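You operate a simulated robot arm through the tools that you are given. There is no shell and no other tool. Be economical: measure what you need, move in short steps, check, and stop when the job is done.

You are at the controls of a simulated two-armed robot. One attempt, no reset.

JOB
Wipe up the spill on the top of the green-marked table with the blue cloth and put it back.

It is judged by the outcome, as a careful person would: the job done as asked, and still so three seconds after it is handed in. It fails if anything else is knocked over, pushed out of place, dropped, spilled or broken. Flat cloth is picked up by pressing the open fingertips on it (5 to 10 N) and closing them slowly along it; thin cloth reads only 2 to 8 mm in the jaws.

ROBOT AND FRAMES
Two 7-joint arms with two-finger parallel grippers on one trunk, on a base that drives. Base frame: it is fixed to the floor where the robot stands at the start and does not move with it; the origin is under the middle of the robot, x ahead of it, y to its left, z up; the surface under the hand at the start is at about z = 765. Units: mm, rad, N and s.
The left shoulder is at the start at [70, 163, 1095], the right one opposite. With the tool pointing down near the work surface each hand reaches from about 400 to 880 mm from the robot's upright axis, wherever it stands, measured 20 degrees to its own side. Payload 3.43 kg a hand.
The tool frame of a hand sits at the grasp point between the pads (the TCP): z along the fingers, y along the line on which they close. The tips reach 34 mm beyond it. Largest opening 128 mm; finger width 24, thickness 12; the body of the gripper, 48 by 130 mm, starts 96 mm behind the TCP.
Orientation is that of the tool frame in the base frame, as a unit quaternion [x, y, z, w]. With the fingers straight down and closing along the base's y, the tool's x points along the base's -x, its y along +y and its z along -z.

CONTROLS
- The arms move only by the tool move_arm. It takes "left_moves", "right_moves" or both (then of equal length, played together; a hand with none holds still); each is a list of rows, each a list of 7 numbers: the opening, from 0 (shut) to 1 (fully open), then the shift along the tool's x, y, z in m, then the turn, a rotation vector about the tool's x, y, z in rad. In form: [[fingers, dx, dy, dz, wx, wy, wz], ...]. A call has 1 to 8 rows; each row shifts and turns the commanded pose from where the row before left it, along the tool's axes as they then stand. Rows are played at 5 a second. More than 50 mm and 0.15 rad between two rows, or a gripper value outside its range, and nothing of the call is played. Where a pose cannot be reached the arm comes as near as it can. A force on the tool above 40 N (or 10 N above the force at the start of the call, whichever is more), or a blocked arm, ends the call early, and 0.2 s more pass. The fingers move at their own pace (about 153 mm/s each) and stop on an object; they squeeze with about 30 N. The grip force told is the motor's: it shows also when the fingers shut on nothing. Time passes only in rows, and 0.2 s behind the last, so rows that do not move let the fingers close. The reply holds the time, the measured pose of the TCP, the force on the tool along the base axes, the opening and the grip force, in the units named above and with some noise, with the torque about the TCP (base axes, N m) and any sound that the robot's microphone picked up, and new pictures: "pictures" is both (left out), scene, wrist or none (wrist: the cameras of the hands that moved).
- Cameras (640 x 400 px; columns grow to the right, rows downward): "scene" is now at [134.6, -7.5, 1310.4]; the picture's right is [-0.07, -1.00, 0.00], its down [-0.68, 0.05, -0.74] and it looks along [0.73, -0.05, -0.68] (base axes); focal length 284 px, centre (320, 200). "left" rides on the left gripper at [76, 11, -160] in its tool frame; the picture's right is [-0.15, 0.99, 0.00], its down [-0.88, -0.13, -0.46] and it looks along [-0.45, -0.07, 0.89] (tool axes); focal length 234 px, centre (320, 200). "right" rides on the right gripper at [76, -11, -160] in its tool frame; the picture's right is [0.15, 0.99, 0.00], its down [-0.88, 0.13, -0.46] and it looks along [-0.45, 0.07, 0.89] (tool axes); focal length 234 px, centre (320, 200). There is no depth. A picture from a camera that has moved, and an enlarged one, comes with that camera's place and axes in the base frame and with its lens.
- lift_body(by): slides the trunk up (or, below 0, down) by that many mm; the arms and the scene camera ride with it, the base frame stays. It gives what a move gives, with no picture.
- roll_base(legs): drives the robot by 1 to 6 legs, each [ahead, left, turn to the left] in mm, mm and rad, along the robot's own axes; the way and the turn of a leg run together, so that a leg with both is an arc; at most 1500 mm and 3.142 rad a leg. The arms and the cameras ride along, it lands a little off, and it stops where it bumps. It gives what a move gives, and a new picture of the scene camera.
- pan_tilt(pan, tilt): turns the head with the scene camera to pan (to the left, within 1.501 rad either way) and tilt (down, from -0.506 to 1.204), counted from straight ahead of the robot. It gives what a move gives, and a new picture of the scene camera.
- zoom(camera, box): a new picture of the part [left, top, right, bottom] of that camera's present view, enlarged. It takes no simulated time.
- close_job(): hands the job in; it is judged then, once.

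Work in short steps. Places have to be worked out from the pictures, the camera data and where the tool is seen: move nearer, look again, correct. Check each grasp and each placing, and mend what went wrong. You have 120 turns and 260 pictures in all, those below and enlarged ones among them. Open the grippers and draw the arms clear of the work before you hand the job in, unless the task says otherwise; then end with one line.

The tools are called after "Request:" by a JSON object that holds its "fn" and its "kwargs". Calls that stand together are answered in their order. move_arm: Moves the arms, as the interface text tells. Its arguments: {"type":"object","properties":{"left_moves":{"type":"array"},"right_moves":{"type":"array"},"pictures":{"type":"string","enum":["both","scene","wrist","none"]}},"required":[]} The other tools are called the same way: lift_body (by) slides the trunk up or down; roll_base (legs) drives the base; pan_tilt (pan, tilt) turns the head that bears the scene camera; zoom (camera, box) takes an enlarged picture of a part of a camera's view; close_job () hands the job in.

At the start:

```text
time_s: 0.0
left_eef_pos: [681.9, 124.8, 985.8]
left_tcp_rot: [-0.001, 1.0, 0.0, 0.0]
left_ft_force: [0.9, 0.2, 0.4]
left_torque: [0.01, 0.01, 0.01]
left_gripper_width: 128.0
left_gripper_force: 0.1
right_eef_pos: [558.3, -351.2, 1028.0]
right_tcp_rot: [0.0, 1.0, -0.001, -0.001]
right_ft_force: [0.9, -0.2, -0.3]
right_torque: [-0.03, 0.0, 0.0]
right_gripper_width: 128.2
right_gripper_force: 0.0
trunk travel left (down, up): [-575.0, 365.0]
robot x, y, heading: [0.2, 0.2, -0.002]
head pan, tilt: [-0.073, 0.744]
```

scene: 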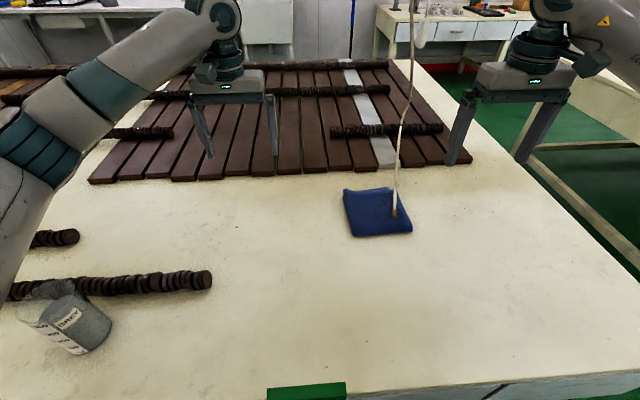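
right: 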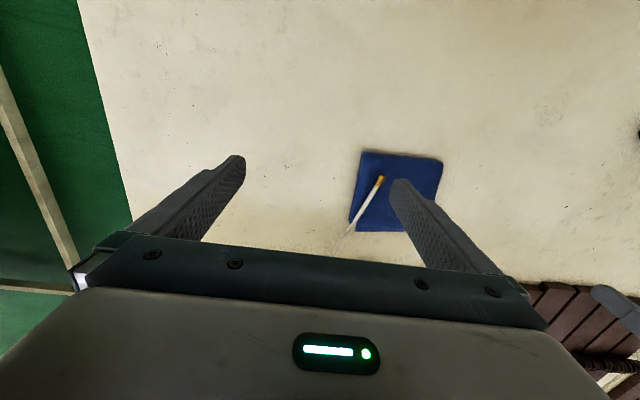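
left: 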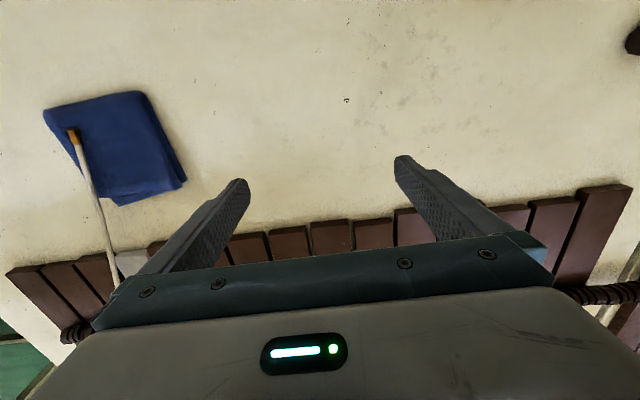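

I see the blue cloth ahead with a cord or rod over it, and a green mark on the near table edge. No spill is obvious yet, so I enlarge the view and look further.

Request:
{"fn": "zoom", "kwargs": {"camera": "scene", "box": [300, 0, 500, 250]}}

Request:
{"fn": "zoom", "kwargs": {"camera": "scene", "box": [0, 180, 640, 400]}}

Request:
{"fn": "pan_tilt", "kwargs": {"pan": 0.0, "tilt": 0.2}}

```text
1.60 times, centred on (400, 125) of scene
camera zoom: at [134.6, -7.5, 1310.4], right [-0.07, -1.0, 0.0], down [-0.68, 0.05, -0.74], along [0.73, -0.05, -0.68], focal length 455 px, centre (192, 320)
```

zoom: 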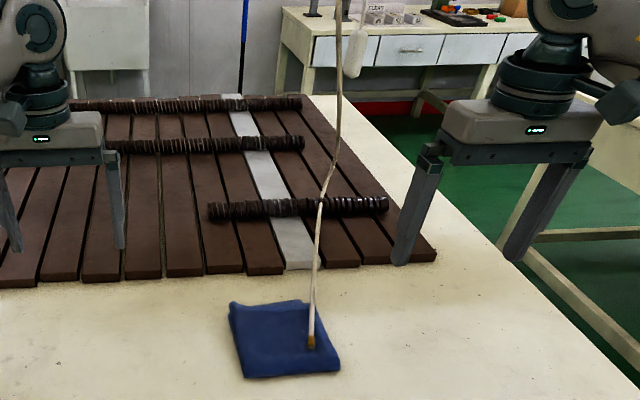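

```text
1.00 times, centred on (320, 290) of scene (not enlarged: the box is as wide or as high as the picture)
camera zoom: at [134.6, -7.5, 1310.4], right [-0.07, -1.0, 0.0], down [-0.68, 0.05, -0.74], along [0.73, -0.05, -0.68], focal length 284 px, centre (320, 110)
```

zoom: 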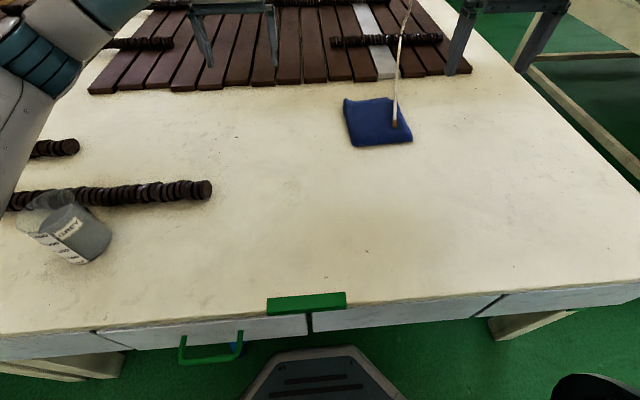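

```text
time_s: 1.0
left_eef_pos: [681.3, 125.5, 985.5]
left_tcp_rot: [-0.001, 1.0, 0.001, -0.001]
left_ft_force: [-0.4, 0.4, -0.2]
left_torque: [0.03, -0.03, 0.02]
left_gripper_width: 128.3
left_gripper_force: 0.1
right_eef_pos: [558.1, -352.7, 1026.6]
right_tcp_rot: [0.0, 1.0, 0.0, 0.0]
right_ft_force: [0.7, 0.3, 0.0]
right_torque: [0.02, 0.01, 0.01]
right_gripper_width: 128.1
right_gripper_force: 0.0
trunk travel left (down, up): [-575.0, 365.0]
robot x, y, heading: [-0.7, 0.4, -0.001]
head pan, tilt: [0.0, 0.201]
camera scene: at [144.9, -1.5, 1359.4], right [0.0, -1.0, 0.0], down [-0.2, 0.0, -0.98], along [0.98, 0.0, -0.2], focal length 284 px, centre (320, 200)
```

scene: 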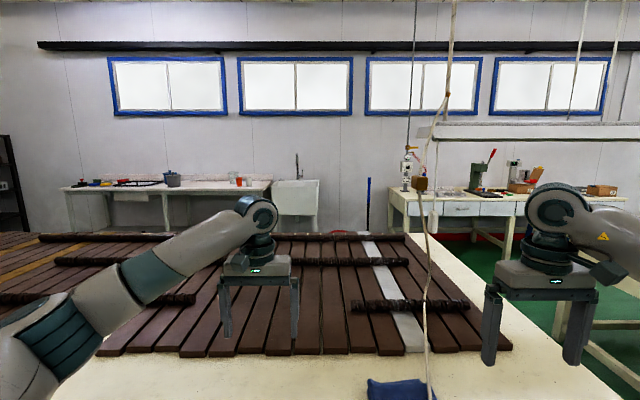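

This table carries the green mark. I look left and right, tilted down, for the spill.

Request:
{"fn": "pan_tilt", "kwargs": {"pan": 0.9, "tilt": 0.75}}

Request:
{"fn": "pan_tilt", "kwargs": {"pan": -0.9, "tilt": 0.75}}

Request:
{"fn": "pan_tilt", "kwargs": {"pan": 0.0, "tilt": 0.95}}

```text
time_s: 2.2
left_eef_pos: [681.4, 124.5, 984.8]
left_tcp_rot: [-0.001, 1.0, 0.0, 0.0]
left_ft_force: [0.3, 0.8, 0.3]
left_torque: [-0.01, -0.01, 0.01]
left_gripper_width: 128.1
left_gripper_force: 0.1
right_eef_pos: [558.3, -353.4, 1027.0]
right_tcp_rot: [0.001, 1.0, 0.0, 0.0]
right_ft_force: [0.5, -0.4, -0.4]
right_torque: [0.01, 0.0, -0.01]
right_gripper_width: 128.0
right_gripper_force: 0.1
trunk travel left (down, up): [-575.0, 365.0]
robot x, y, heading: [-2.6, 2.6, 0.001]
head pan, tilt: [0.901, 0.75]
camera scene: at [103.2, 63.4, 1309.9], right [0.78, -0.62, 0.0], down [-0.42, -0.53, -0.73], along [0.45, 0.57, -0.68], focal length 284 px, centre (320, 200)
```

scene: 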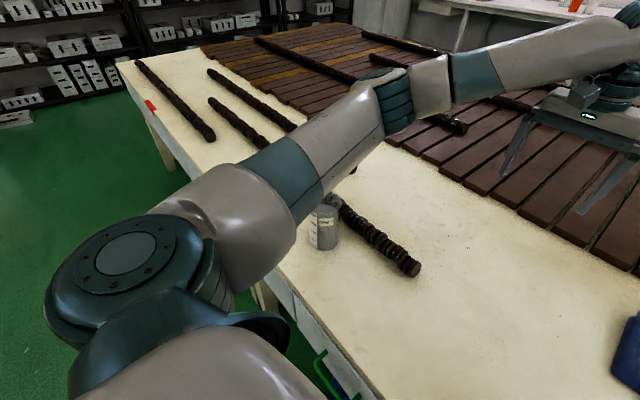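

```text
time_s: 4.0
left_eef_pos: [681.8, 125.1, 985.2]
left_tcp_rot: [0.0, 1.0, 0.0, 0.0]
left_ft_force: [-0.3, 0.4, -0.5]
left_torque: [0.0, -0.01, 0.0]
left_gripper_width: 127.9
left_gripper_force: 0.0
right_eef_pos: [557.7, -351.6, 1027.5]
right_tcp_rot: [0.0, 1.0, 0.0, 0.0]
right_ft_force: [-0.5, 0.7, 0.7]
right_torque: [0.0, -0.03, 0.01]
right_gripper_width: 128.0
right_gripper_force: 0.1
trunk travel left (down, up): [-575.0, 365.0]
robot x, y, heading: [1.3, -2.5, -0.002]
head pan, tilt: [-0.901, 0.75]
camera scene: at [103.2, -66.4, 1309.8], right [-0.78, -0.62, 0.0], down [-0.42, 0.53, -0.73], along [0.45, -0.57, -0.68], focal length 284 px, centre (320, 200)
```

scene: 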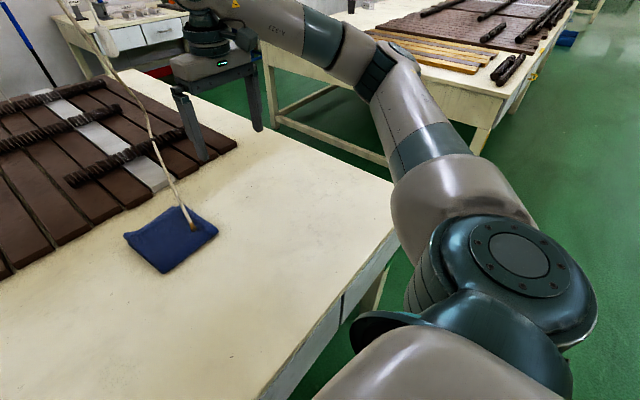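

```text
time_s: 5.2
left_eef_pos: [682.0, 125.3, 986.1]
left_tcp_rot: [-0.001, 1.0, 0.0, 0.0]
left_ft_force: [-0.8, -0.1, -0.4]
left_torque: [0.0, 0.01, -0.01]
left_gripper_width: 127.8
left_gripper_force: 0.0
right_eef_pos: [559.1, -352.1, 1027.8]
right_tcp_rot: [0.0, 1.0, 0.0, 0.0]
right_ft_force: [0.3, -0.6, 0.6]
right_torque: [0.01, 0.0, 0.02]
right_gripper_width: 128.0
right_gripper_force: 0.0
trunk travel left (down, up): [-575.0, 365.0]
robot x, y, heading: [-1.9, -1.6, 0.001]
head pan, tilt: [0.0, 0.949]
camera scene: at [124.4, -1.5, 1294.3], right [0.0, -1.0, 0.0], down [-0.81, 0.0, -0.58], along [0.58, 0.0, -0.81], focal length 284 px, centre (320, 200)
```

scene: 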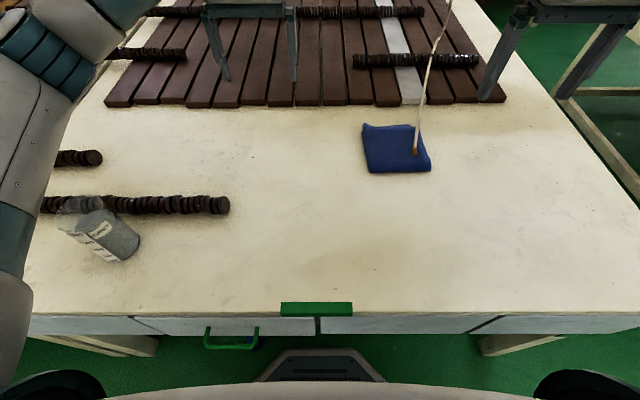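

There may be faint stains on the near table; I enlarge that region.

Request:
{"fn": "zoom", "kwargs": {"camera": "scene", "box": [220, 100, 440, 300]}}

Request:
{"fn": "zoom", "kwargs": {"camera": "scene", "box": [420, 100, 640, 300]}}

Request:
{"fn": "zoom", "kwargs": {"camera": "scene", "box": [20, 100, 240, 300]}}

```text
2.00 times, centred on (330, 200) of scene
camera zoom: at [124.4, -1.5, 1294.3], right [0.0, -1.0, 0.0], down [-0.81, 0.0, -0.58], along [0.58, 0.0, -0.81], focal length 568 px, centre (300, 200)
```

zoom: 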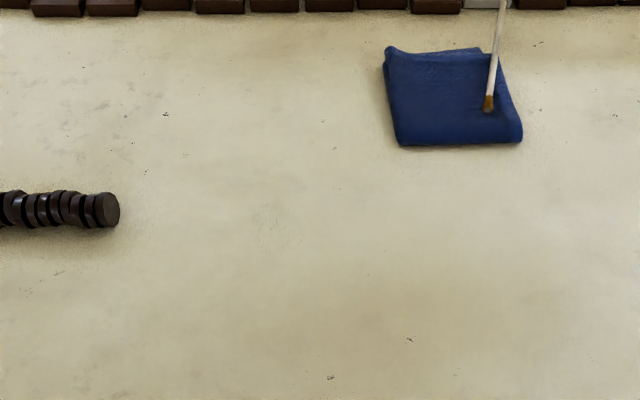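

```text
2.00 times, centred on (530, 200) of scene
camera zoom: at [124.4, -1.5, 1294.3], right [0.0, -1.0, 0.0], down [-0.81, 0.0, -0.58], along [0.58, 0.0, -0.81], focal length 568 px, centre (-100, 200)
```

zoom: 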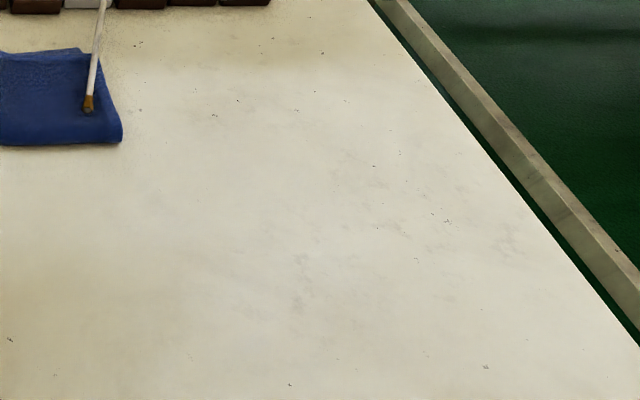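

```text
2.00 times, centred on (130, 200) of scene
camera zoom: at [124.4, -1.5, 1294.3], right [0.0, -1.0, 0.0], down [-0.81, 0.0, -0.58], along [0.58, 0.0, -0.81], focal length 568 px, centre (700, 200)
```

zoom: 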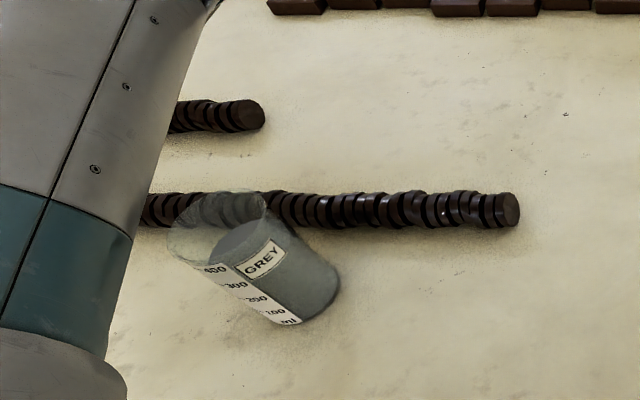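

No spill on the near part. I inspect the left end with the red tag, and look at the table's far side and surroundings.

Request:
{"fn": "pan_tilt", "kwargs": {"pan": 1.0, "tilt": 0.45}}

Request:
{"fn": "pan_tilt", "kwargs": {"pan": 0.3, "tilt": 0.45}}

Request:
{"fn": "pan_tilt", "kwargs": {"pan": -1.0, "tilt": 0.35}}

```text
time_s: 6.4
left_eef_pos: [681.4, 125.1, 985.9]
left_tcp_rot: [-0.001, 1.0, 0.0, 0.0]
left_ft_force: [-0.1, 0.3, -0.1]
left_torque: [0.02, 0.01, 0.0]
left_gripper_width: 128.1
left_gripper_force: 0.2
right_eef_pos: [559.3, -351.5, 1026.7]
right_tcp_rot: [0.001, 1.0, 0.0, 0.001]
right_ft_force: [0.5, 0.5, -0.5]
right_torque: [-0.02, 0.03, -0.02]
right_gripper_width: 128.0
right_gripper_force: 0.2
trunk travel left (down, up): [-575.0, 365.0]
robot x, y, heading: [0.7, 1.4, 0.001]
head pan, tilt: [1.0, 0.45]
camera scene: at [101.4, 75.8, 1336.2], right [0.84, -0.54, 0.0], down [-0.24, -0.37, -0.9], along [0.49, 0.76, -0.44], focal length 284 px, centre (320, 200)
```

scene: 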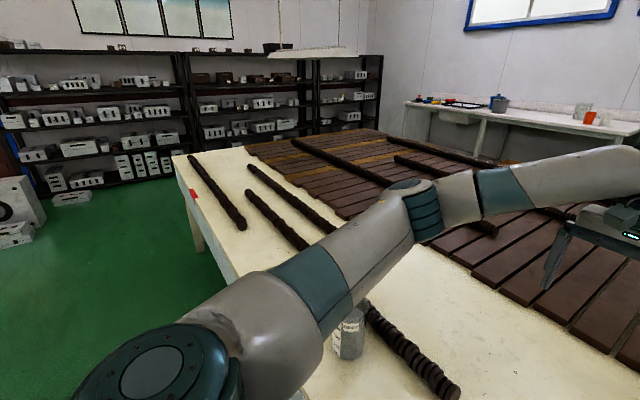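

```text
time_s: 7.5
left_eef_pos: [682.0, 125.5, 987.3]
left_tcp_rot: [-0.001, 1.0, 0.001, 0.0]
left_ft_force: [1.0, -0.8, 0.5]
left_torque: [-0.02, 0.05, 0.01]
left_gripper_width: 127.9
left_gripper_force: 0.0
right_eef_pos: [558.4, -353.1, 1027.4]
right_tcp_rot: [0.0, 1.0, 0.0, 0.001]
right_ft_force: [-0.1, 0.3, 0.0]
right_torque: [0.05, 0.02, -0.04]
right_gripper_width: 128.0
right_gripper_force: 0.2
trunk travel left (down, up): [-575.0, 365.0]
robot x, y, heading: [0.2, -1.1, 0.002]
head pan, tilt: [0.3, 0.45]
camera scene: at [139.5, 25.8, 1336.3], right [0.3, -0.95, 0.0], down [-0.42, -0.13, -0.9], along [0.86, 0.27, -0.44], focal length 284 px, centre (320, 200)
```

scene: 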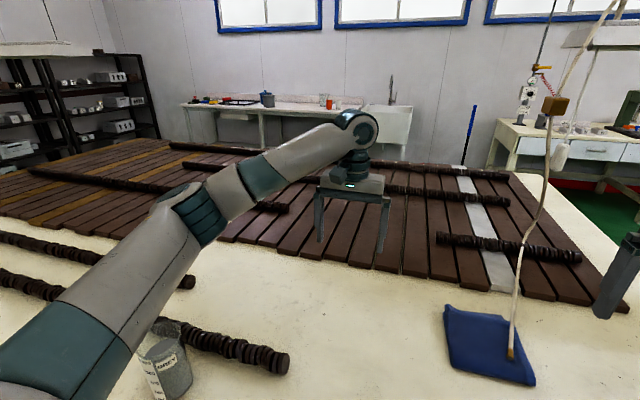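

```text
time_s: 9.0
left_eef_pos: [681.5, 125.8, 985.9]
left_tcp_rot: [-0.001, 1.0, 0.001, 0.0]
left_ft_force: [-0.2, 0.9, -0.2]
left_torque: [0.0, -0.03, 0.01]
left_gripper_width: 128.0
left_gripper_force: 0.0
right_eef_pos: [558.2, -352.0, 1027.1]
right_tcp_rot: [-0.001, 1.0, -0.001, 0.0]
right_ft_force: [-0.5, 0.8, 0.0]
right_torque: [0.01, -0.02, 0.01]
right_gripper_width: 127.9
right_gripper_force: 0.1
trunk travel left (down, up): [-575.0, 365.0]
robot x, y, heading: [-0.6, -1.0, 0.004]
head pan, tilt: [-1.0, 0.351]
camera scene: at [102.0, -79.8, 1345.5], right [-0.84, -0.54, 0.0], down [-0.19, 0.29, -0.94], along [0.51, -0.79, -0.34], focal length 284 px, centre (320, 200)
```

scene: 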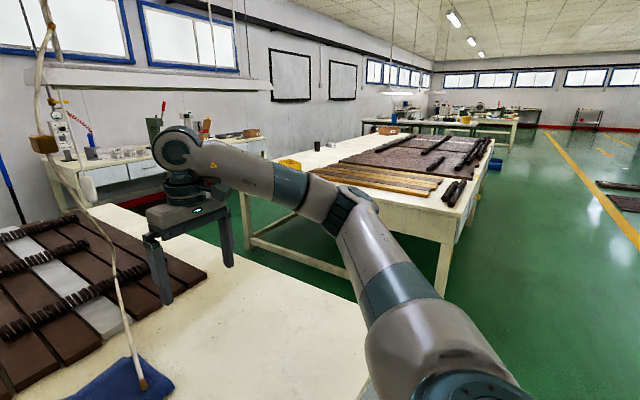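

The table at hand is the green-marked one. A clear spill might be faint, so I raise the trunk a bit for a better view and look down at the table.

Request:
{"fn": "lift_body", "kwargs": {"by": 250}}

Request:
{"fn": "pan_tilt", "kwargs": {"pan": 0.15, "tilt": 0.85}}

Request:
{"fn": "pan_tilt", "kwargs": {"pan": 0.8, "tilt": 0.7}}

```text
time_s: 11.6
left_eef_pos: [682.1, 124.1, 1235.6]
left_tcp_rot: [-0.001, 1.0, 0.0, 0.0]
left_ft_force: [-0.3, -0.4, -0.8]
left_torque: [0.01, -0.01, 0.02]
left_gripper_width: 128.3
left_gripper_force: 0.1
right_eef_pos: [558.5, -352.3, 1276.1]
right_tcp_rot: [0.0, 1.0, 0.0, 0.0]
right_ft_force: [0.0, -0.1, 0.0]
right_torque: [0.0, 0.02, -0.01]
right_gripper_width: 127.9
right_gripper_force: 0.0
trunk travel left (down, up): [-825.0, 115.0]
robot x, y, heading: [0.7, 3.5, 0.004]
head pan, tilt: [-1.0, 0.351]
```

```text
time_s: 12.9
left_eef_pos: [681.1, 125.0, 1236.0]
left_tcp_rot: [-0.001, 1.0, 0.0, 0.001]
left_ft_force: [-0.4, -0.1, 0.1]
left_torque: [0.01, -0.03, 0.01]
left_gripper_width: 127.9
left_gripper_force: 0.0
right_eef_pos: [558.7, -352.6, 1277.2]
right_tcp_rot: [0.0, 1.0, 0.0, 0.0]
right_ft_force: [0.5, -0.3, 0.7]
right_torque: [0.0, 0.02, 0.02]
right_gripper_width: 128.0
right_gripper_force: 0.0
trunk travel left (down, up): [-825.0, 115.0]
robot x, y, heading: [0.3, 2.5, -0.001]
head pan, tilt: [0.15, 0.85]
camera scene: at [129.1, 10.1, 1551.8], right [0.15, -0.99, 0.0], down [-0.74, -0.11, -0.66], along [0.65, 0.1, -0.75], focal length 284 px, centre (320, 200)
```

scene: 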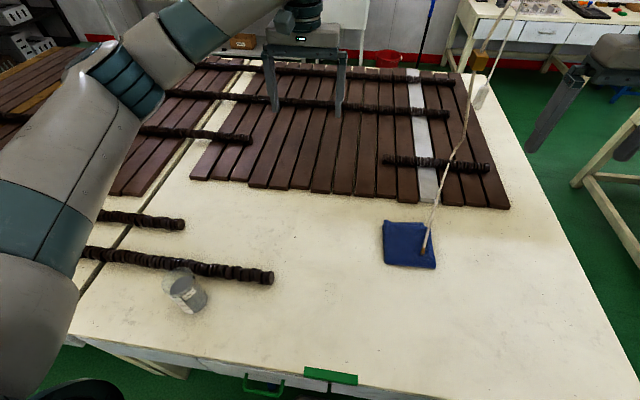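

```text
time_s: 13.9
left_eef_pos: [681.5, 125.3, 1236.5]
left_tcp_rot: [-0.001, 1.0, 0.001, 0.0]
left_ft_force: [0.8, -0.3, -0.4]
left_torque: [0.03, 0.0, 0.0]
left_gripper_width: 128.0
left_gripper_force: 0.0
right_eef_pos: [559.9, -352.0, 1277.4]
right_tcp_rot: [0.0, 1.0, 0.0, -0.001]
right_ft_force: [-0.3, -0.5, 0.2]
right_torque: [-0.04, -0.02, 0.0]
right_gripper_width: 127.8
right_gripper_force: 0.1
trunk travel left (down, up): [-825.0, 115.0]
robot x, y, heading: [-2.0, 0.3, -0.002]
head pan, tilt: [0.799, 0.7]
camera scene: at [111.0, 59.3, 1564.1], right [0.72, -0.7, 0.0], down [-0.45, -0.46, -0.76], along [0.53, 0.55, -0.64], focal length 284 px, centre (320, 200)
```

scene: 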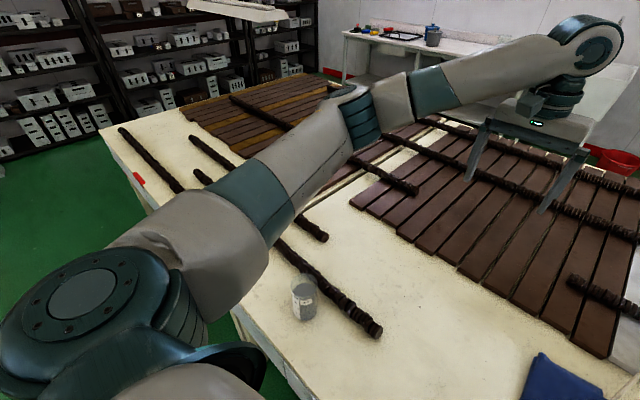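

Still nothing clear. I enlarge the near table from this height before turning to look behind.

Request:
{"fn": "pan_tilt", "kwargs": {"pan": -0.2, "tilt": 1.0}}

Request:
{"fn": "zoom", "kwargs": {"camera": "scene", "box": [160, 150, 400, 300]}}

Request:
{"fn": "zoom", "kwargs": {"camera": "left", "box": [0, 0, 640, 250]}}

Request:
{"fn": "zoom", "kwargs": {"camera": "right", "box": [0, 0, 640, 300]}}

```text
time_s: 15.2
left_eef_pos: [682.1, 126.2, 1236.3]
left_tcp_rot: [-0.001, 1.0, 0.0, 0.0]
left_ft_force: [-0.1, -0.1, -0.6]
left_torque: [-0.01, -0.01, -0.02]
left_gripper_width: 127.8
left_gripper_force: 0.0
right_eef_pos: [558.8, -351.8, 1276.7]
right_tcp_rot: [-0.001, 1.0, -0.001, 0.0]
right_ft_force: [-0.3, 0.4, -0.3]
right_torque: [0.0, 0.0, 0.0]
right_gripper_width: 128.0
right_gripper_force: 0.1
trunk travel left (down, up): [-825.0, 115.0]
robot x, y, heading: [-0.7, -1.7, 0.002]
head pan, tilt: [-0.201, 1.0]
camera scene: at [120.0, -15.3, 1540.7], right [-0.2, -0.98, 0.0], down [-0.82, 0.17, -0.54], along [0.53, -0.11, -0.84], focal length 284 px, centre (320, 200)
```

scene: 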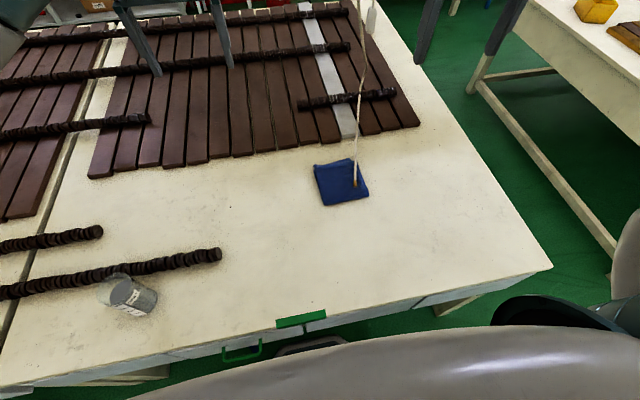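

```text
2.67 times, centred on (280, 225) of scene
camera zoom: at [120.0, -15.3, 1540.7], right [-0.2, -0.98, 0.0], down [-0.82, 0.17, -0.54], along [0.53, -0.11, -0.84], focal length 758 px, centre (427, 133)
```

zoom: 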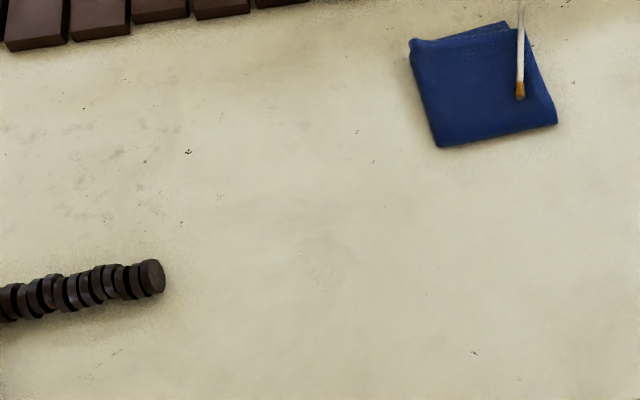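

```text
1.00 times, centred on (320, 125) of left (not enlarged: the box is as wide or as high as the picture)
camera zoom: at [606.1, 137.2, 1397.2], right [0.15, 0.99, 0.0], down [0.88, -0.13, 0.46], along [0.45, -0.07, -0.89], focal length 234 px, centre (320, 275)
```

zoom: 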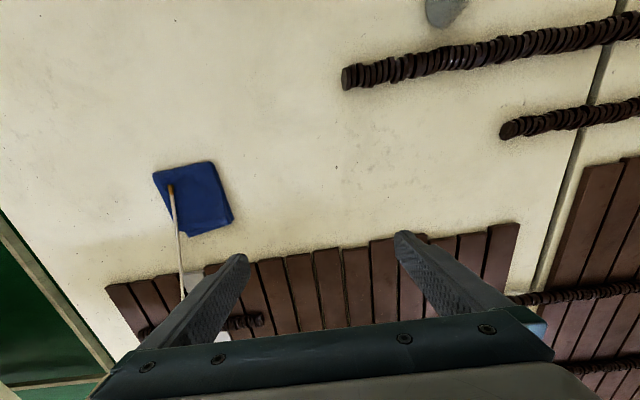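

```text
1.00 times, centred on (320, 150) of right (not enlarged: the box is as wide or as high as the picture)
camera zoom: at [482.7, -363.7, 1436.5], right [-0.15, 0.99, 0.0], down [0.88, 0.13, 0.46], along [0.45, 0.07, -0.89], focal length 234 px, centre (320, 250)
```

zoom: 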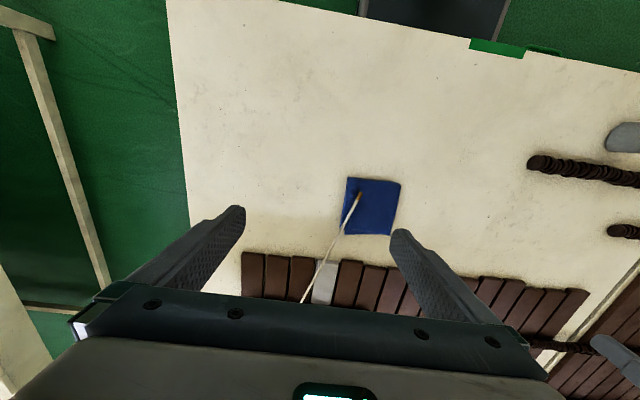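

No spill is evident here. I look to both sides as far as the head goes, to check for other green-marked tables and room to manoeuvre.

Request:
{"fn": "pan_tilt", "kwargs": {"pan": 1.5, "tilt": 0.3}}

Request:
{"fn": "pan_tilt", "kwargs": {"pan": -1.5, "tilt": 0.3}}

```text
time_s: 16.9
left_eef_pos: [682.0, 124.9, 1235.5]
left_tcp_rot: [-0.001, 1.0, 0.0, 0.0]
left_ft_force: [-0.1, -0.4, -0.1]
left_torque: [-0.02, -0.04, -0.01]
left_gripper_width: 127.9
left_gripper_force: 0.1
right_eef_pos: [559.1, -351.4, 1276.5]
right_tcp_rot: [0.0, 1.0, -0.001, 0.0]
right_ft_force: [0.5, 0.0, -0.8]
right_torque: [-0.01, -0.01, -0.03]
right_gripper_width: 128.0
right_gripper_force: 0.1
trunk travel left (down, up): [-825.0, 115.0]
robot x, y, heading: [-0.3, 5.2, -0.002]
head pan, tilt: [1.499, 0.3]
camera scene: at [58.5, 91.6, 1600.2], right [1.0, -0.07, 0.0], down [-0.02, -0.3, -0.96], along [0.07, 0.95, -0.3], focal length 284 px, centre (320, 200)
```

scene: 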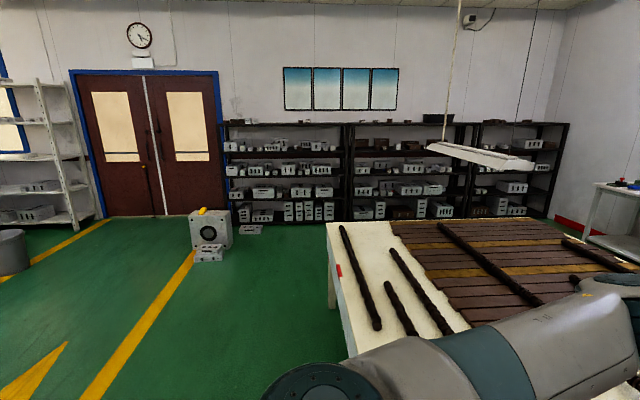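

```text
time_s: 19.6
left_eef_pos: [681.8, 125.4, 1235.1]
left_tcp_rot: [-0.001, 1.0, 0.0, 0.0]
left_ft_force: [0.1, 0.2, 0.1]
left_torque: [0.01, 0.0, -0.01]
left_gripper_width: 127.9
left_gripper_force: 0.1
right_eef_pos: [558.7, -352.9, 1277.3]
right_tcp_rot: [0.0, 1.0, 0.0, 0.001]
right_ft_force: [-0.2, 0.3, -0.1]
right_torque: [-0.02, 0.04, -0.03]
right_gripper_width: 128.1
right_gripper_force: 0.0
trunk travel left (down, up): [-825.0, 115.0]
robot x, y, heading: [-0.4, -2.1, -0.002]
head pan, tilt: [-1.499, 0.3]
camera scene: at [58.5, -94.6, 1600.2], right [-1.0, -0.07, 0.0], down [-0.02, 0.29, -0.96], along [0.07, -0.95, -0.3], focal length 284 px, centre (320, 200)
```

scene: 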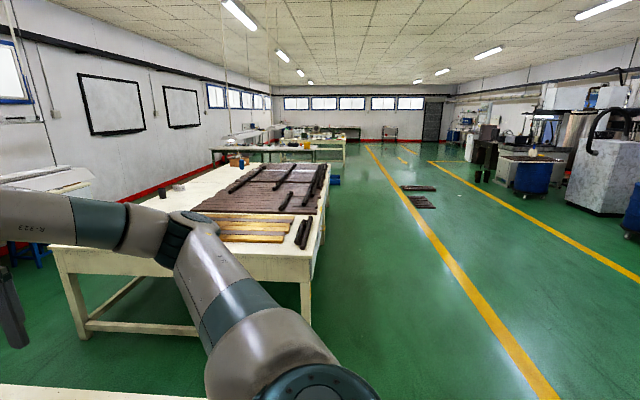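

Floor at the sides and back quarters is clear. I back off 500 mm with hands high, then look at the table front and turn to see behind.

Request:
{"fn": "roll_base", "kwargs": {"legs": [[-500, 0, 0]]}}

Request:
{"fn": "pan_tilt", "kwargs": {"pan": 0.0, "tilt": 0.6}}

Request:
{"fn": "roll_base", "kwargs": {"legs": [[0, 0, 1.7]]}}

Request:
{"fn": "pan_tilt", "kwargs": {"pan": 1.4, "tilt": 0.4}}

```text
time_s: 22.1
left_eef_pos: [271.8, 127.9, 1241.8]
left_tcp_rot: [-0.002, 1.0, 0.0, 0.004]
left_ft_force: [-1.4, 0.3, 1.1]
left_torque: [0.0, -0.17, 0.02]
left_gripper_width: 128.1
left_gripper_force: 0.0
right_eef_pos: [149.5, -349.0, 1281.0]
right_tcp_rot: [-0.002, 1.0, 0.001, 0.005]
right_ft_force: [-0.9, 0.5, 1.3]
right_torque: [-0.01, -0.12, 0.01]
right_gripper_width: 128.2
right_gripper_force: 0.0
trunk travel left (down, up): [-825.0, 115.0]
robot x, y, heading: [-401.4, 2.9, 0.002]
head pan, tilt: [-1.499, 0.3]
stopped in leg 1: the robot was blocked; the commanded pose is now the measured one
camera scene: at [-352.8, -93.3, 1600.8], right [-1.0, -0.07, -0.01], down [-0.02, 0.3, -0.96], along [0.07, -0.95, -0.3], focal length 284 px, centre (320, 200)
```

scene: 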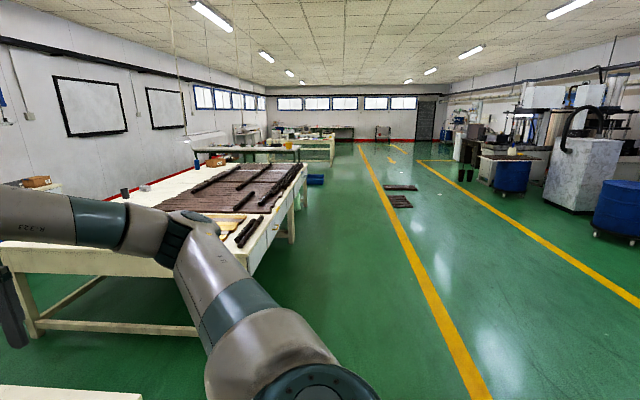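

```text
time_s: 23.7
left_eef_pos: [281.0, 128.9, 1236.6]
left_tcp_rot: [-0.002, 1.0, 0.0, 0.001]
left_ft_force: [-0.1, -0.1, -0.5]
left_torque: [0.03, 0.0, -0.02]
left_gripper_width: 128.2
left_gripper_force: 0.0
right_eef_pos: [159.4, -349.7, 1278.6]
right_tcp_rot: [-0.003, 1.0, 0.0, 0.0]
right_ft_force: [-0.1, -0.4, -0.6]
right_torque: [-0.02, 0.02, -0.02]
right_gripper_width: 128.1
right_gripper_force: 0.1
trunk travel left (down, up): [-825.0, 115.0]
robot x, y, heading: [-399.1, 1.3, 0.001]
head pan, tilt: [0.0, 0.6]
camera scene: at [-260.4, 0.3, 1572.7], right [0.0, -1.0, 0.0], down [-0.57, 0.0, -0.82], along [0.82, 0.0, -0.57], focal length 284 px, centre (320, 200)
```

scene: 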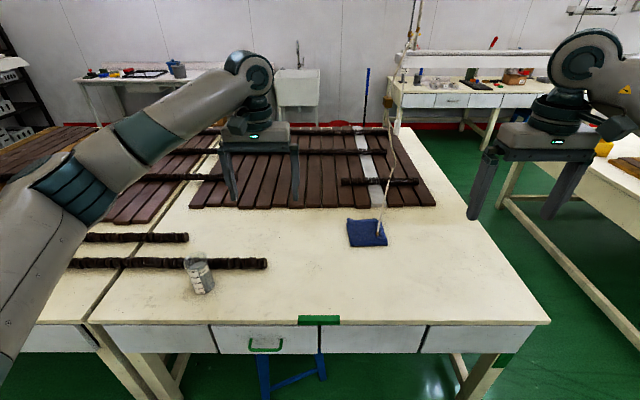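

```text
time_s: 28.2
left_eef_pos: [-618.2, 659.5, 1236.5]
left_tcp_rot: [0.755, -0.656, -0.001, 0.0]
left_ft_force: [0.4, -0.3, -0.9]
left_torque: [0.0, -0.01, -0.01]
left_gripper_width: 127.8
left_gripper_force: 0.1
right_eef_pos: [-129.6, 603.9, 1278.2]
right_tcp_rot: [0.754, -0.657, 0.001, 0.0]
right_ft_force: [-0.1, -0.7, 0.9]
right_torque: [0.03, 0.0, -0.02]
right_gripper_width: 128.2
right_gripper_force: 0.1
trunk travel left (down, up): [-825.0, 115.0]
robot x, y, heading: [-398.4, 1.2, 1.706]
head pan, tilt: [0.0, 0.6]
camera scene: at [-418.3, 137.6, 1572.7], right [0.99, 0.14, 0.0], down [0.08, -0.56, -0.82], along [-0.11, 0.82, -0.57], focal length 284 px, centre (320, 200)
```

scene: 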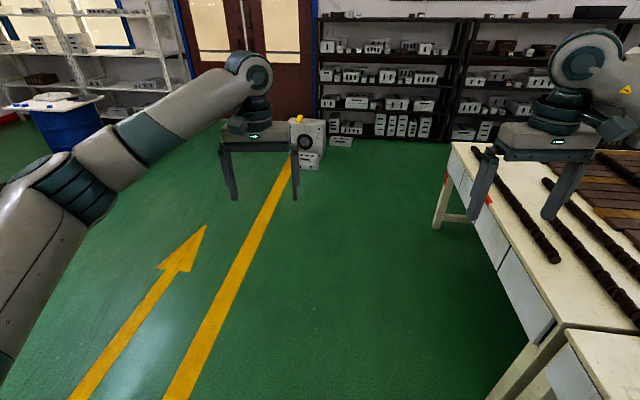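

```text
time_s: 29.7
left_eef_pos: [-618.8, 659.2, 1236.6]
left_tcp_rot: [0.755, -0.656, -0.001, -0.001]
left_ft_force: [0.2, -1.1, -0.3]
left_torque: [-0.01, 0.01, 0.02]
left_gripper_width: 128.1
left_gripper_force: 0.1
right_eef_pos: [-128.1, 603.2, 1277.8]
right_tcp_rot: [0.754, -0.657, 0.0, 0.0]
right_ft_force: [-1.1, 0.4, 0.0]
right_torque: [-0.01, -0.01, -0.04]
right_gripper_width: 127.9
right_gripper_force: 0.1
trunk travel left (down, up): [-825.0, 115.0]
robot x, y, heading: [-401.2, 2.0, 1.713]
head pan, tilt: [1.4, 0.4]
camera scene: at [-499.0, 53.2, 1590.9], right [0.03, 1.0, 0.0], down [0.39, -0.01, -0.92], along [-0.92, 0.03, -0.39], focal length 284 px, centre (320, 200)
```

scene: 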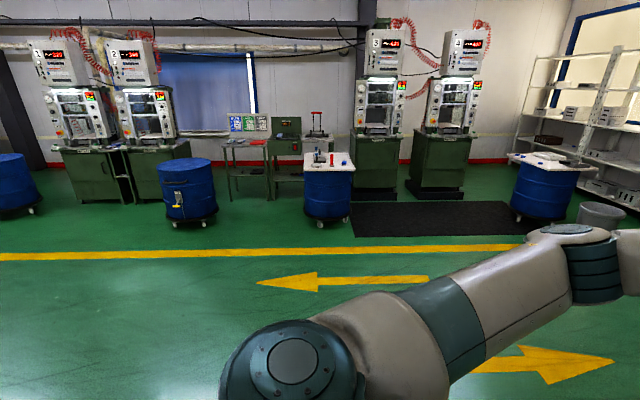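

No table behind; the base is blocked at about −400. Tag on this table is green, the neighbour is red, so the spill must be here and faint. I turn back and inspect the top at a grazing angle.

Request:
{"fn": "roll_base", "kwargs": {"legs": [[0, 0, -1.71]]}}

Request:
{"fn": "lift_body", "kwargs": {"by": -230}}

Request:
{"fn": "pan_tilt", "kwargs": {"pan": 0.0, "tilt": 0.5}}

Request:
{"fn": "zoom", "kwargs": {"camera": "scene", "box": [160, 120, 360, 245]}}

Request:
{"fn": "zoom", "kwargs": {"camera": "scene", "box": [340, 120, 540, 245]}}

```text
time_s: 34.3
left_eef_pos: [281.7, 125.5, 1237.8]
left_tcp_rot: [0.001, 1.0, 0.0, 0.001]
left_ft_force: [0.0, -0.2, -0.2]
left_torque: [-0.01, 0.0, 0.03]
left_gripper_width: 128.1
left_gripper_force: 0.1
right_eef_pos: [156.9, -353.5, 1277.3]
right_tcp_rot: [0.002, 1.0, 0.001, 0.0]
right_ft_force: [-0.3, 0.1, -0.7]
right_torque: [-0.01, 0.0, -0.01]
right_gripper_width: 127.8
right_gripper_force: 0.1
trunk travel left (down, up): [-825.0, 115.0]
robot x, y, heading: [-400.8, 3.9, -0.011]
head pan, tilt: [1.4, 0.4]
camera scene: at [-333.0, 91.3, 1590.9], right [0.98, -0.17, 0.0], down [-0.07, -0.38, -0.92], along [0.16, 0.91, -0.39], focal length 284 px, centre (320, 200)
```

scene: 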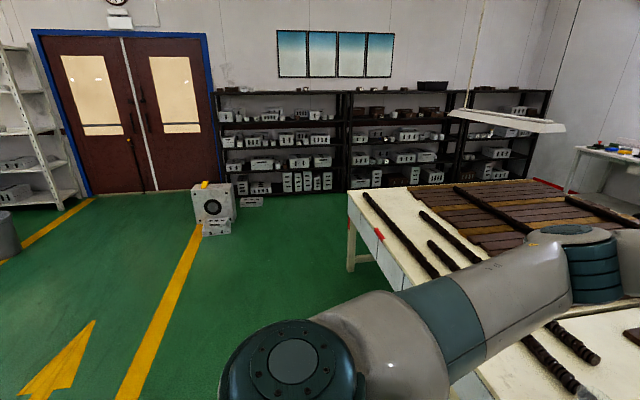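

```text
time_s: 36.7
left_eef_pos: [281.2, 124.1, 1007.2]
left_tcp_rot: [0.0, 1.0, 0.0, 0.001]
left_ft_force: [-0.7, -0.3, 0.4]
left_torque: [0.02, 0.01, -0.01]
left_gripper_width: 127.7
left_gripper_force: 0.1
right_eef_pos: [156.4, -351.6, 1047.9]
right_tcp_rot: [0.002, 1.0, 0.0, 0.001]
right_ft_force: [-1.0, -1.1, -0.1]
right_torque: [-0.02, -0.02, -0.01]
right_gripper_width: 127.9
right_gripper_force: 0.1
trunk travel left (down, up): [-595.0, 345.0]
robot x, y, heading: [-402.4, 1.9, -0.002]
head pan, tilt: [1.4, 0.4]
```

```text
time_s: 38.2
left_eef_pos: [281.4, 124.6, 1007.1]
left_tcp_rot: [0.001, 1.0, 0.0, 0.001]
left_ft_force: [-0.6, 0.5, -0.4]
left_torque: [-0.04, -0.02, 0.02]
left_gripper_width: 128.1
left_gripper_force: 0.0
right_eef_pos: [155.9, -352.7, 1048.4]
right_tcp_rot: [0.002, 1.0, -0.001, 0.0]
right_ft_force: [-0.3, 0.1, -0.3]
right_torque: [-0.01, -0.01, -0.03]
right_gripper_width: 128.3
right_gripper_force: 0.0
trunk travel left (down, up): [-595.0, 345.0]
robot x, y, heading: [-402.8, 1.1, -0.004]
head pan, tilt: [0.0, 0.499]
camera scene: at [-258.2, -0.4, 1351.8], right [0.0, -1.0, 0.0], down [-0.48, 0.0, -0.88], along [0.88, 0.0, -0.48], focal length 284 px, centre (320, 200)
```

scene: 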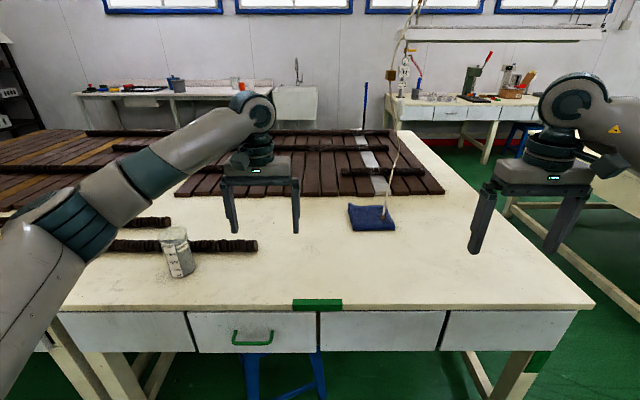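

```text
3.20 times, centred on (260, 182) of scene
camera zoom: at [-258.2, -0.4, 1351.8], right [0.0, -1.0, 0.0], down [-0.48, 0.0, -0.88], along [0.88, 0.0, -0.48], focal length 910 px, centre (512, 256)
```

zoom: 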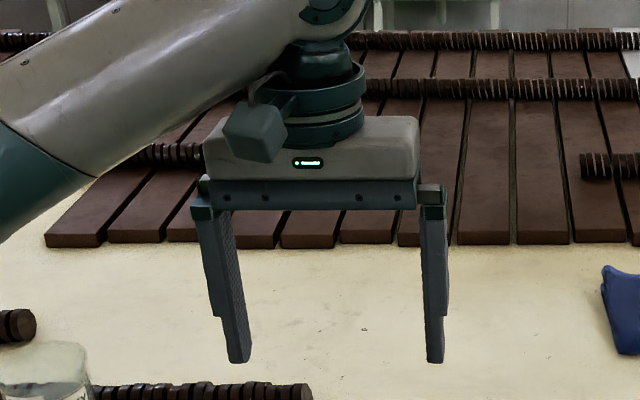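

```text
3.20 times, centred on (440, 182) of scene
camera zoom: at [-258.2, -0.4, 1351.8], right [0.0, -1.0, 0.0], down [-0.48, 0.0, -0.88], along [0.88, 0.0, -0.48], focal length 910 px, centre (-64, 256)
```

zoom: 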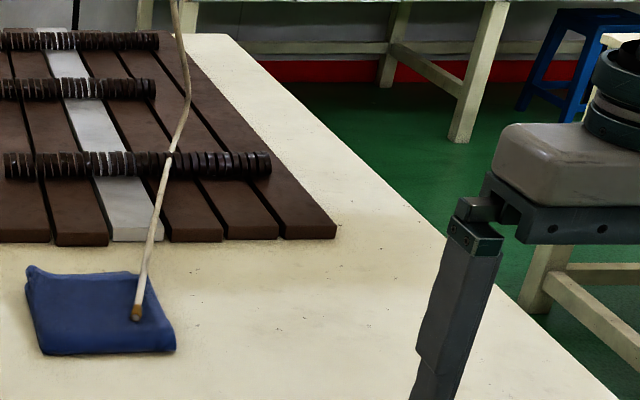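

Nothing obvious at grazing angle. I drive back to the table and survey the top with the hand cameras from close up.

Request:
{"fn": "roll_base", "kwargs": {"legs": [[402, 0, 0]]}}

Request:
{"fn": "move_arm", "kwargs": {"left_moves": [[1, 0.05, 0, 0, 0, 0, 0], [1, 0.05, 0, 0, 0, 0, 0], [1, 0.05, 0, 0, 0, 0, 0], [1, 0.05, 0, 0, 0, 0, 0], [1, 0.02, 0, 0, 0, 0, 0]], "right_moves": [[1, 0.03, 0, 0, 0, 0, 0], [1, 0.03, 0, 0, 0, 0, 0], [1, 0.03, 0, 0, 0, 0, 0], [1, 0.0, 0, 0, 0, 0, 0], [1, 0.0, 0, 0, 0, 0, 0]]}}

```text
time_s: 40.7
left_eef_pos: [687.1, 117.3, 1007.6]
left_tcp_rot: [0.005, 1.0, 0.0, 0.001]
left_ft_force: [-0.6, 0.1, 0.2]
left_torque: [0.01, 0.04, 0.01]
left_gripper_width: 128.0
left_gripper_force: 0.1
right_eef_pos: [558.9, -359.6, 1048.2]
right_tcp_rot: [0.005, 1.0, 0.0, 0.0]
right_ft_force: [0.6, 0.3, -0.8]
right_torque: [0.02, 0.01, 0.03]
right_gripper_width: 127.9
right_gripper_force: 0.1
trunk travel left (down, up): [-595.0, 345.0]
robot x, y, heading: [5.3, -3.0, -0.013]
head pan, tilt: [0.0, 0.499]
camera scene: at [147.6, -4.5, 1351.8], right [-0.01, -1.0, 0.0], down [-0.48, 0.01, -0.88], along [0.88, -0.01, -0.48], focal length 284 px, centre (320, 200)
```

scene: 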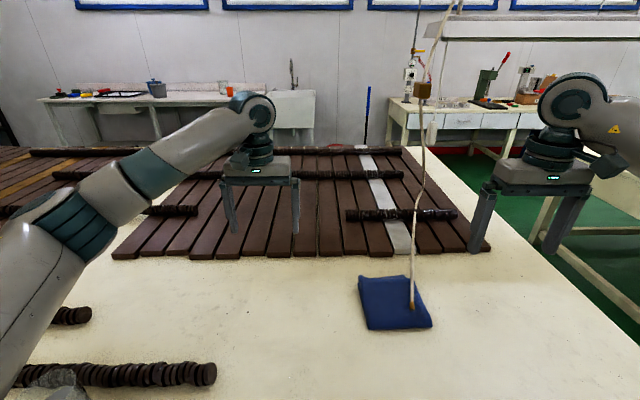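

```text
time_s: 41.9
left_eef_pos: [467.1, 119.2, 1006.4]
left_tcp_rot: [0.005, 1.0, 0.0, 0.001]
left_ft_force: [0.3, 0.9, 0.2]
left_torque: [-0.02, 0.01, 0.02]
left_gripper_width: 128.1
left_gripper_force: 0.1
right_eef_pos: [468.1, -358.9, 1046.2]
right_tcp_rot: [0.006, 1.0, 0.0, 0.001]
right_ft_force: [-0.8, 0.6, -0.8]
right_torque: [-0.01, 0.0, -0.02]
right_gripper_width: 128.1
right_gripper_force: 0.1
trunk travel left (down, up): [-595.0, 345.0]
robot x, y, heading: [6.9, -3.7, -0.01]
head pan, tilt: [0.0, 0.499]
camera scene: at [147.0, -4.7, 1351.8], right [-0.01, -1.0, 0.0], down [-0.48, 0.01, -0.88], along [0.88, -0.01, -0.48], focal length 284 px, centre (320, 200)
camera right: at [392.4, -368.6, 1205.6], right [-0.14, 0.99, 0.0], down [0.88, 0.12, 0.46], along [0.45, 0.06, -0.89], focal length 234 px, centre (320, 200)
camera left: at [391.6, 132.3, 1168.0], right [0.16, 0.99, 0.0], down [0.88, -0.14, 0.46], along [0.45, -0.07, -0.89], focal length 234 px, centre (320, 200)
```

scene: 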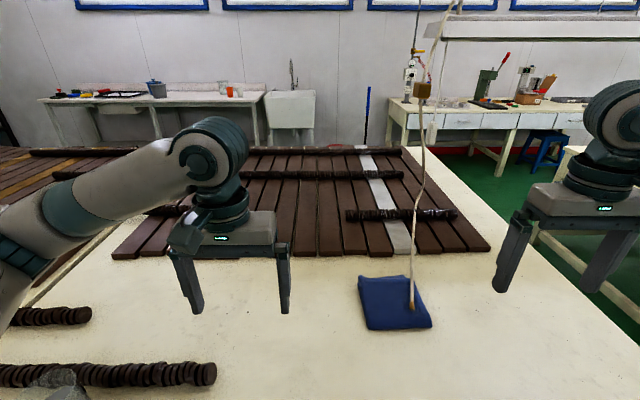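
right: 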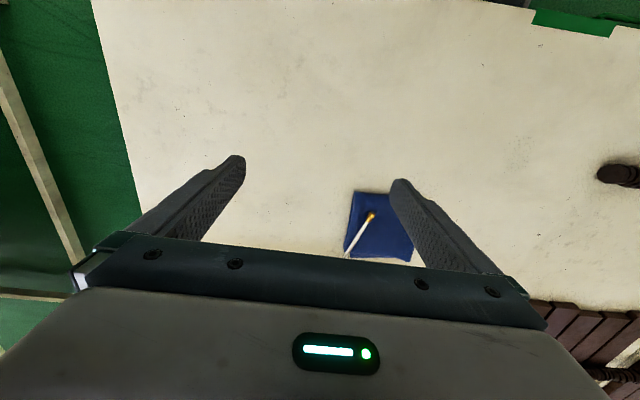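
left: 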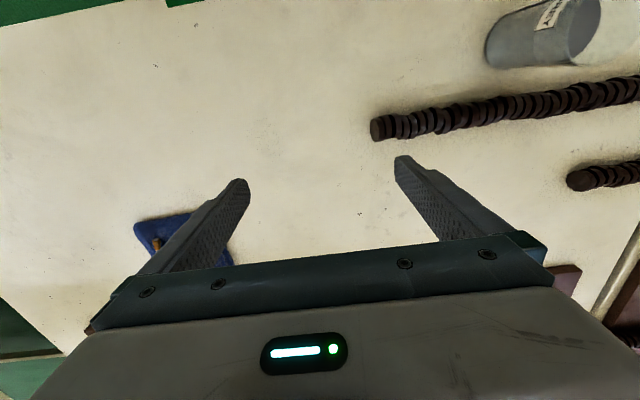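

A faint patch shows near (460, 25) from two cameras; I enlarge it.

Request:
{"fn": "zoom", "kwargs": {"camera": "right", "box": [460, 100, 588, 180]}}

Request:
{"fn": "zoom", "kwargs": {"camera": "left", "box": [130, 20, 386, 180]}}

Request:
{"fn": "zoom", "kwargs": {"camera": "right", "box": [130, 20, 386, 180]}}

Request:
{"fn": "zoom", "kwargs": {"camera": "left", "box": [384, 0, 640, 160]}}

```text
5.00 times, centred on (524, 140) of right
camera zoom: at [392.4, -368.6, 1205.6], right [-0.14, 0.99, 0.0], down [0.88, 0.12, 0.46], along [0.45, 0.06, -0.89], focal length 1171 px, centre (-700, 500)
```

zoom: 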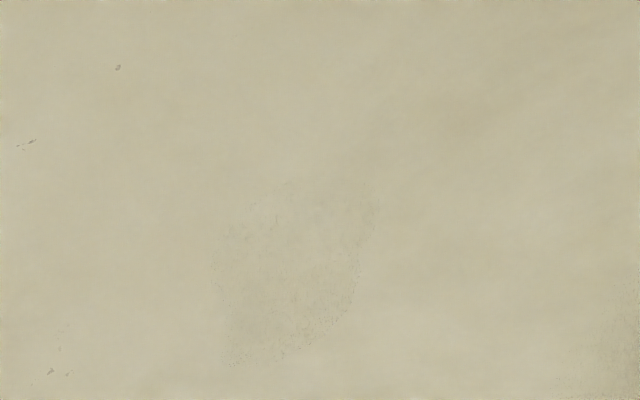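

```text
2.50 times, centred on (258, 100) of left
camera zoom: at [391.6, 132.3, 1168.0], right [0.16, 0.99, 0.0], down [0.88, -0.14, 0.46], along [0.45, -0.07, -0.89], focal length 585 px, centre (475, 450)
```

zoom: 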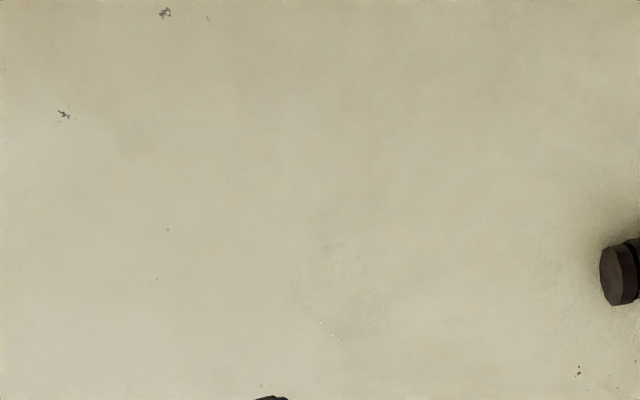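

```text
2.50 times, centred on (258, 100) of right
camera zoom: at [392.4, -368.6, 1205.6], right [-0.14, 0.99, 0.0], down [0.88, 0.12, 0.46], along [0.45, 0.06, -0.89], focal length 585 px, centre (475, 450)
```

zoom: 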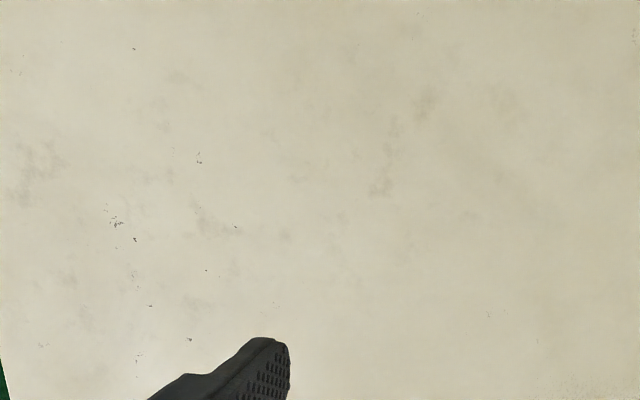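

```text
2.50 times, centred on (512, 80) of left
camera zoom: at [391.6, 132.3, 1168.0], right [0.16, 0.99, 0.0], down [0.88, -0.14, 0.46], along [0.45, -0.07, -0.89], focal length 585 px, centre (-160, 500)
```

zoom: 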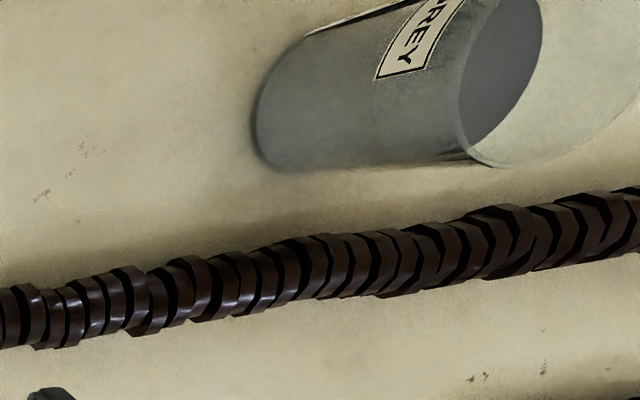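

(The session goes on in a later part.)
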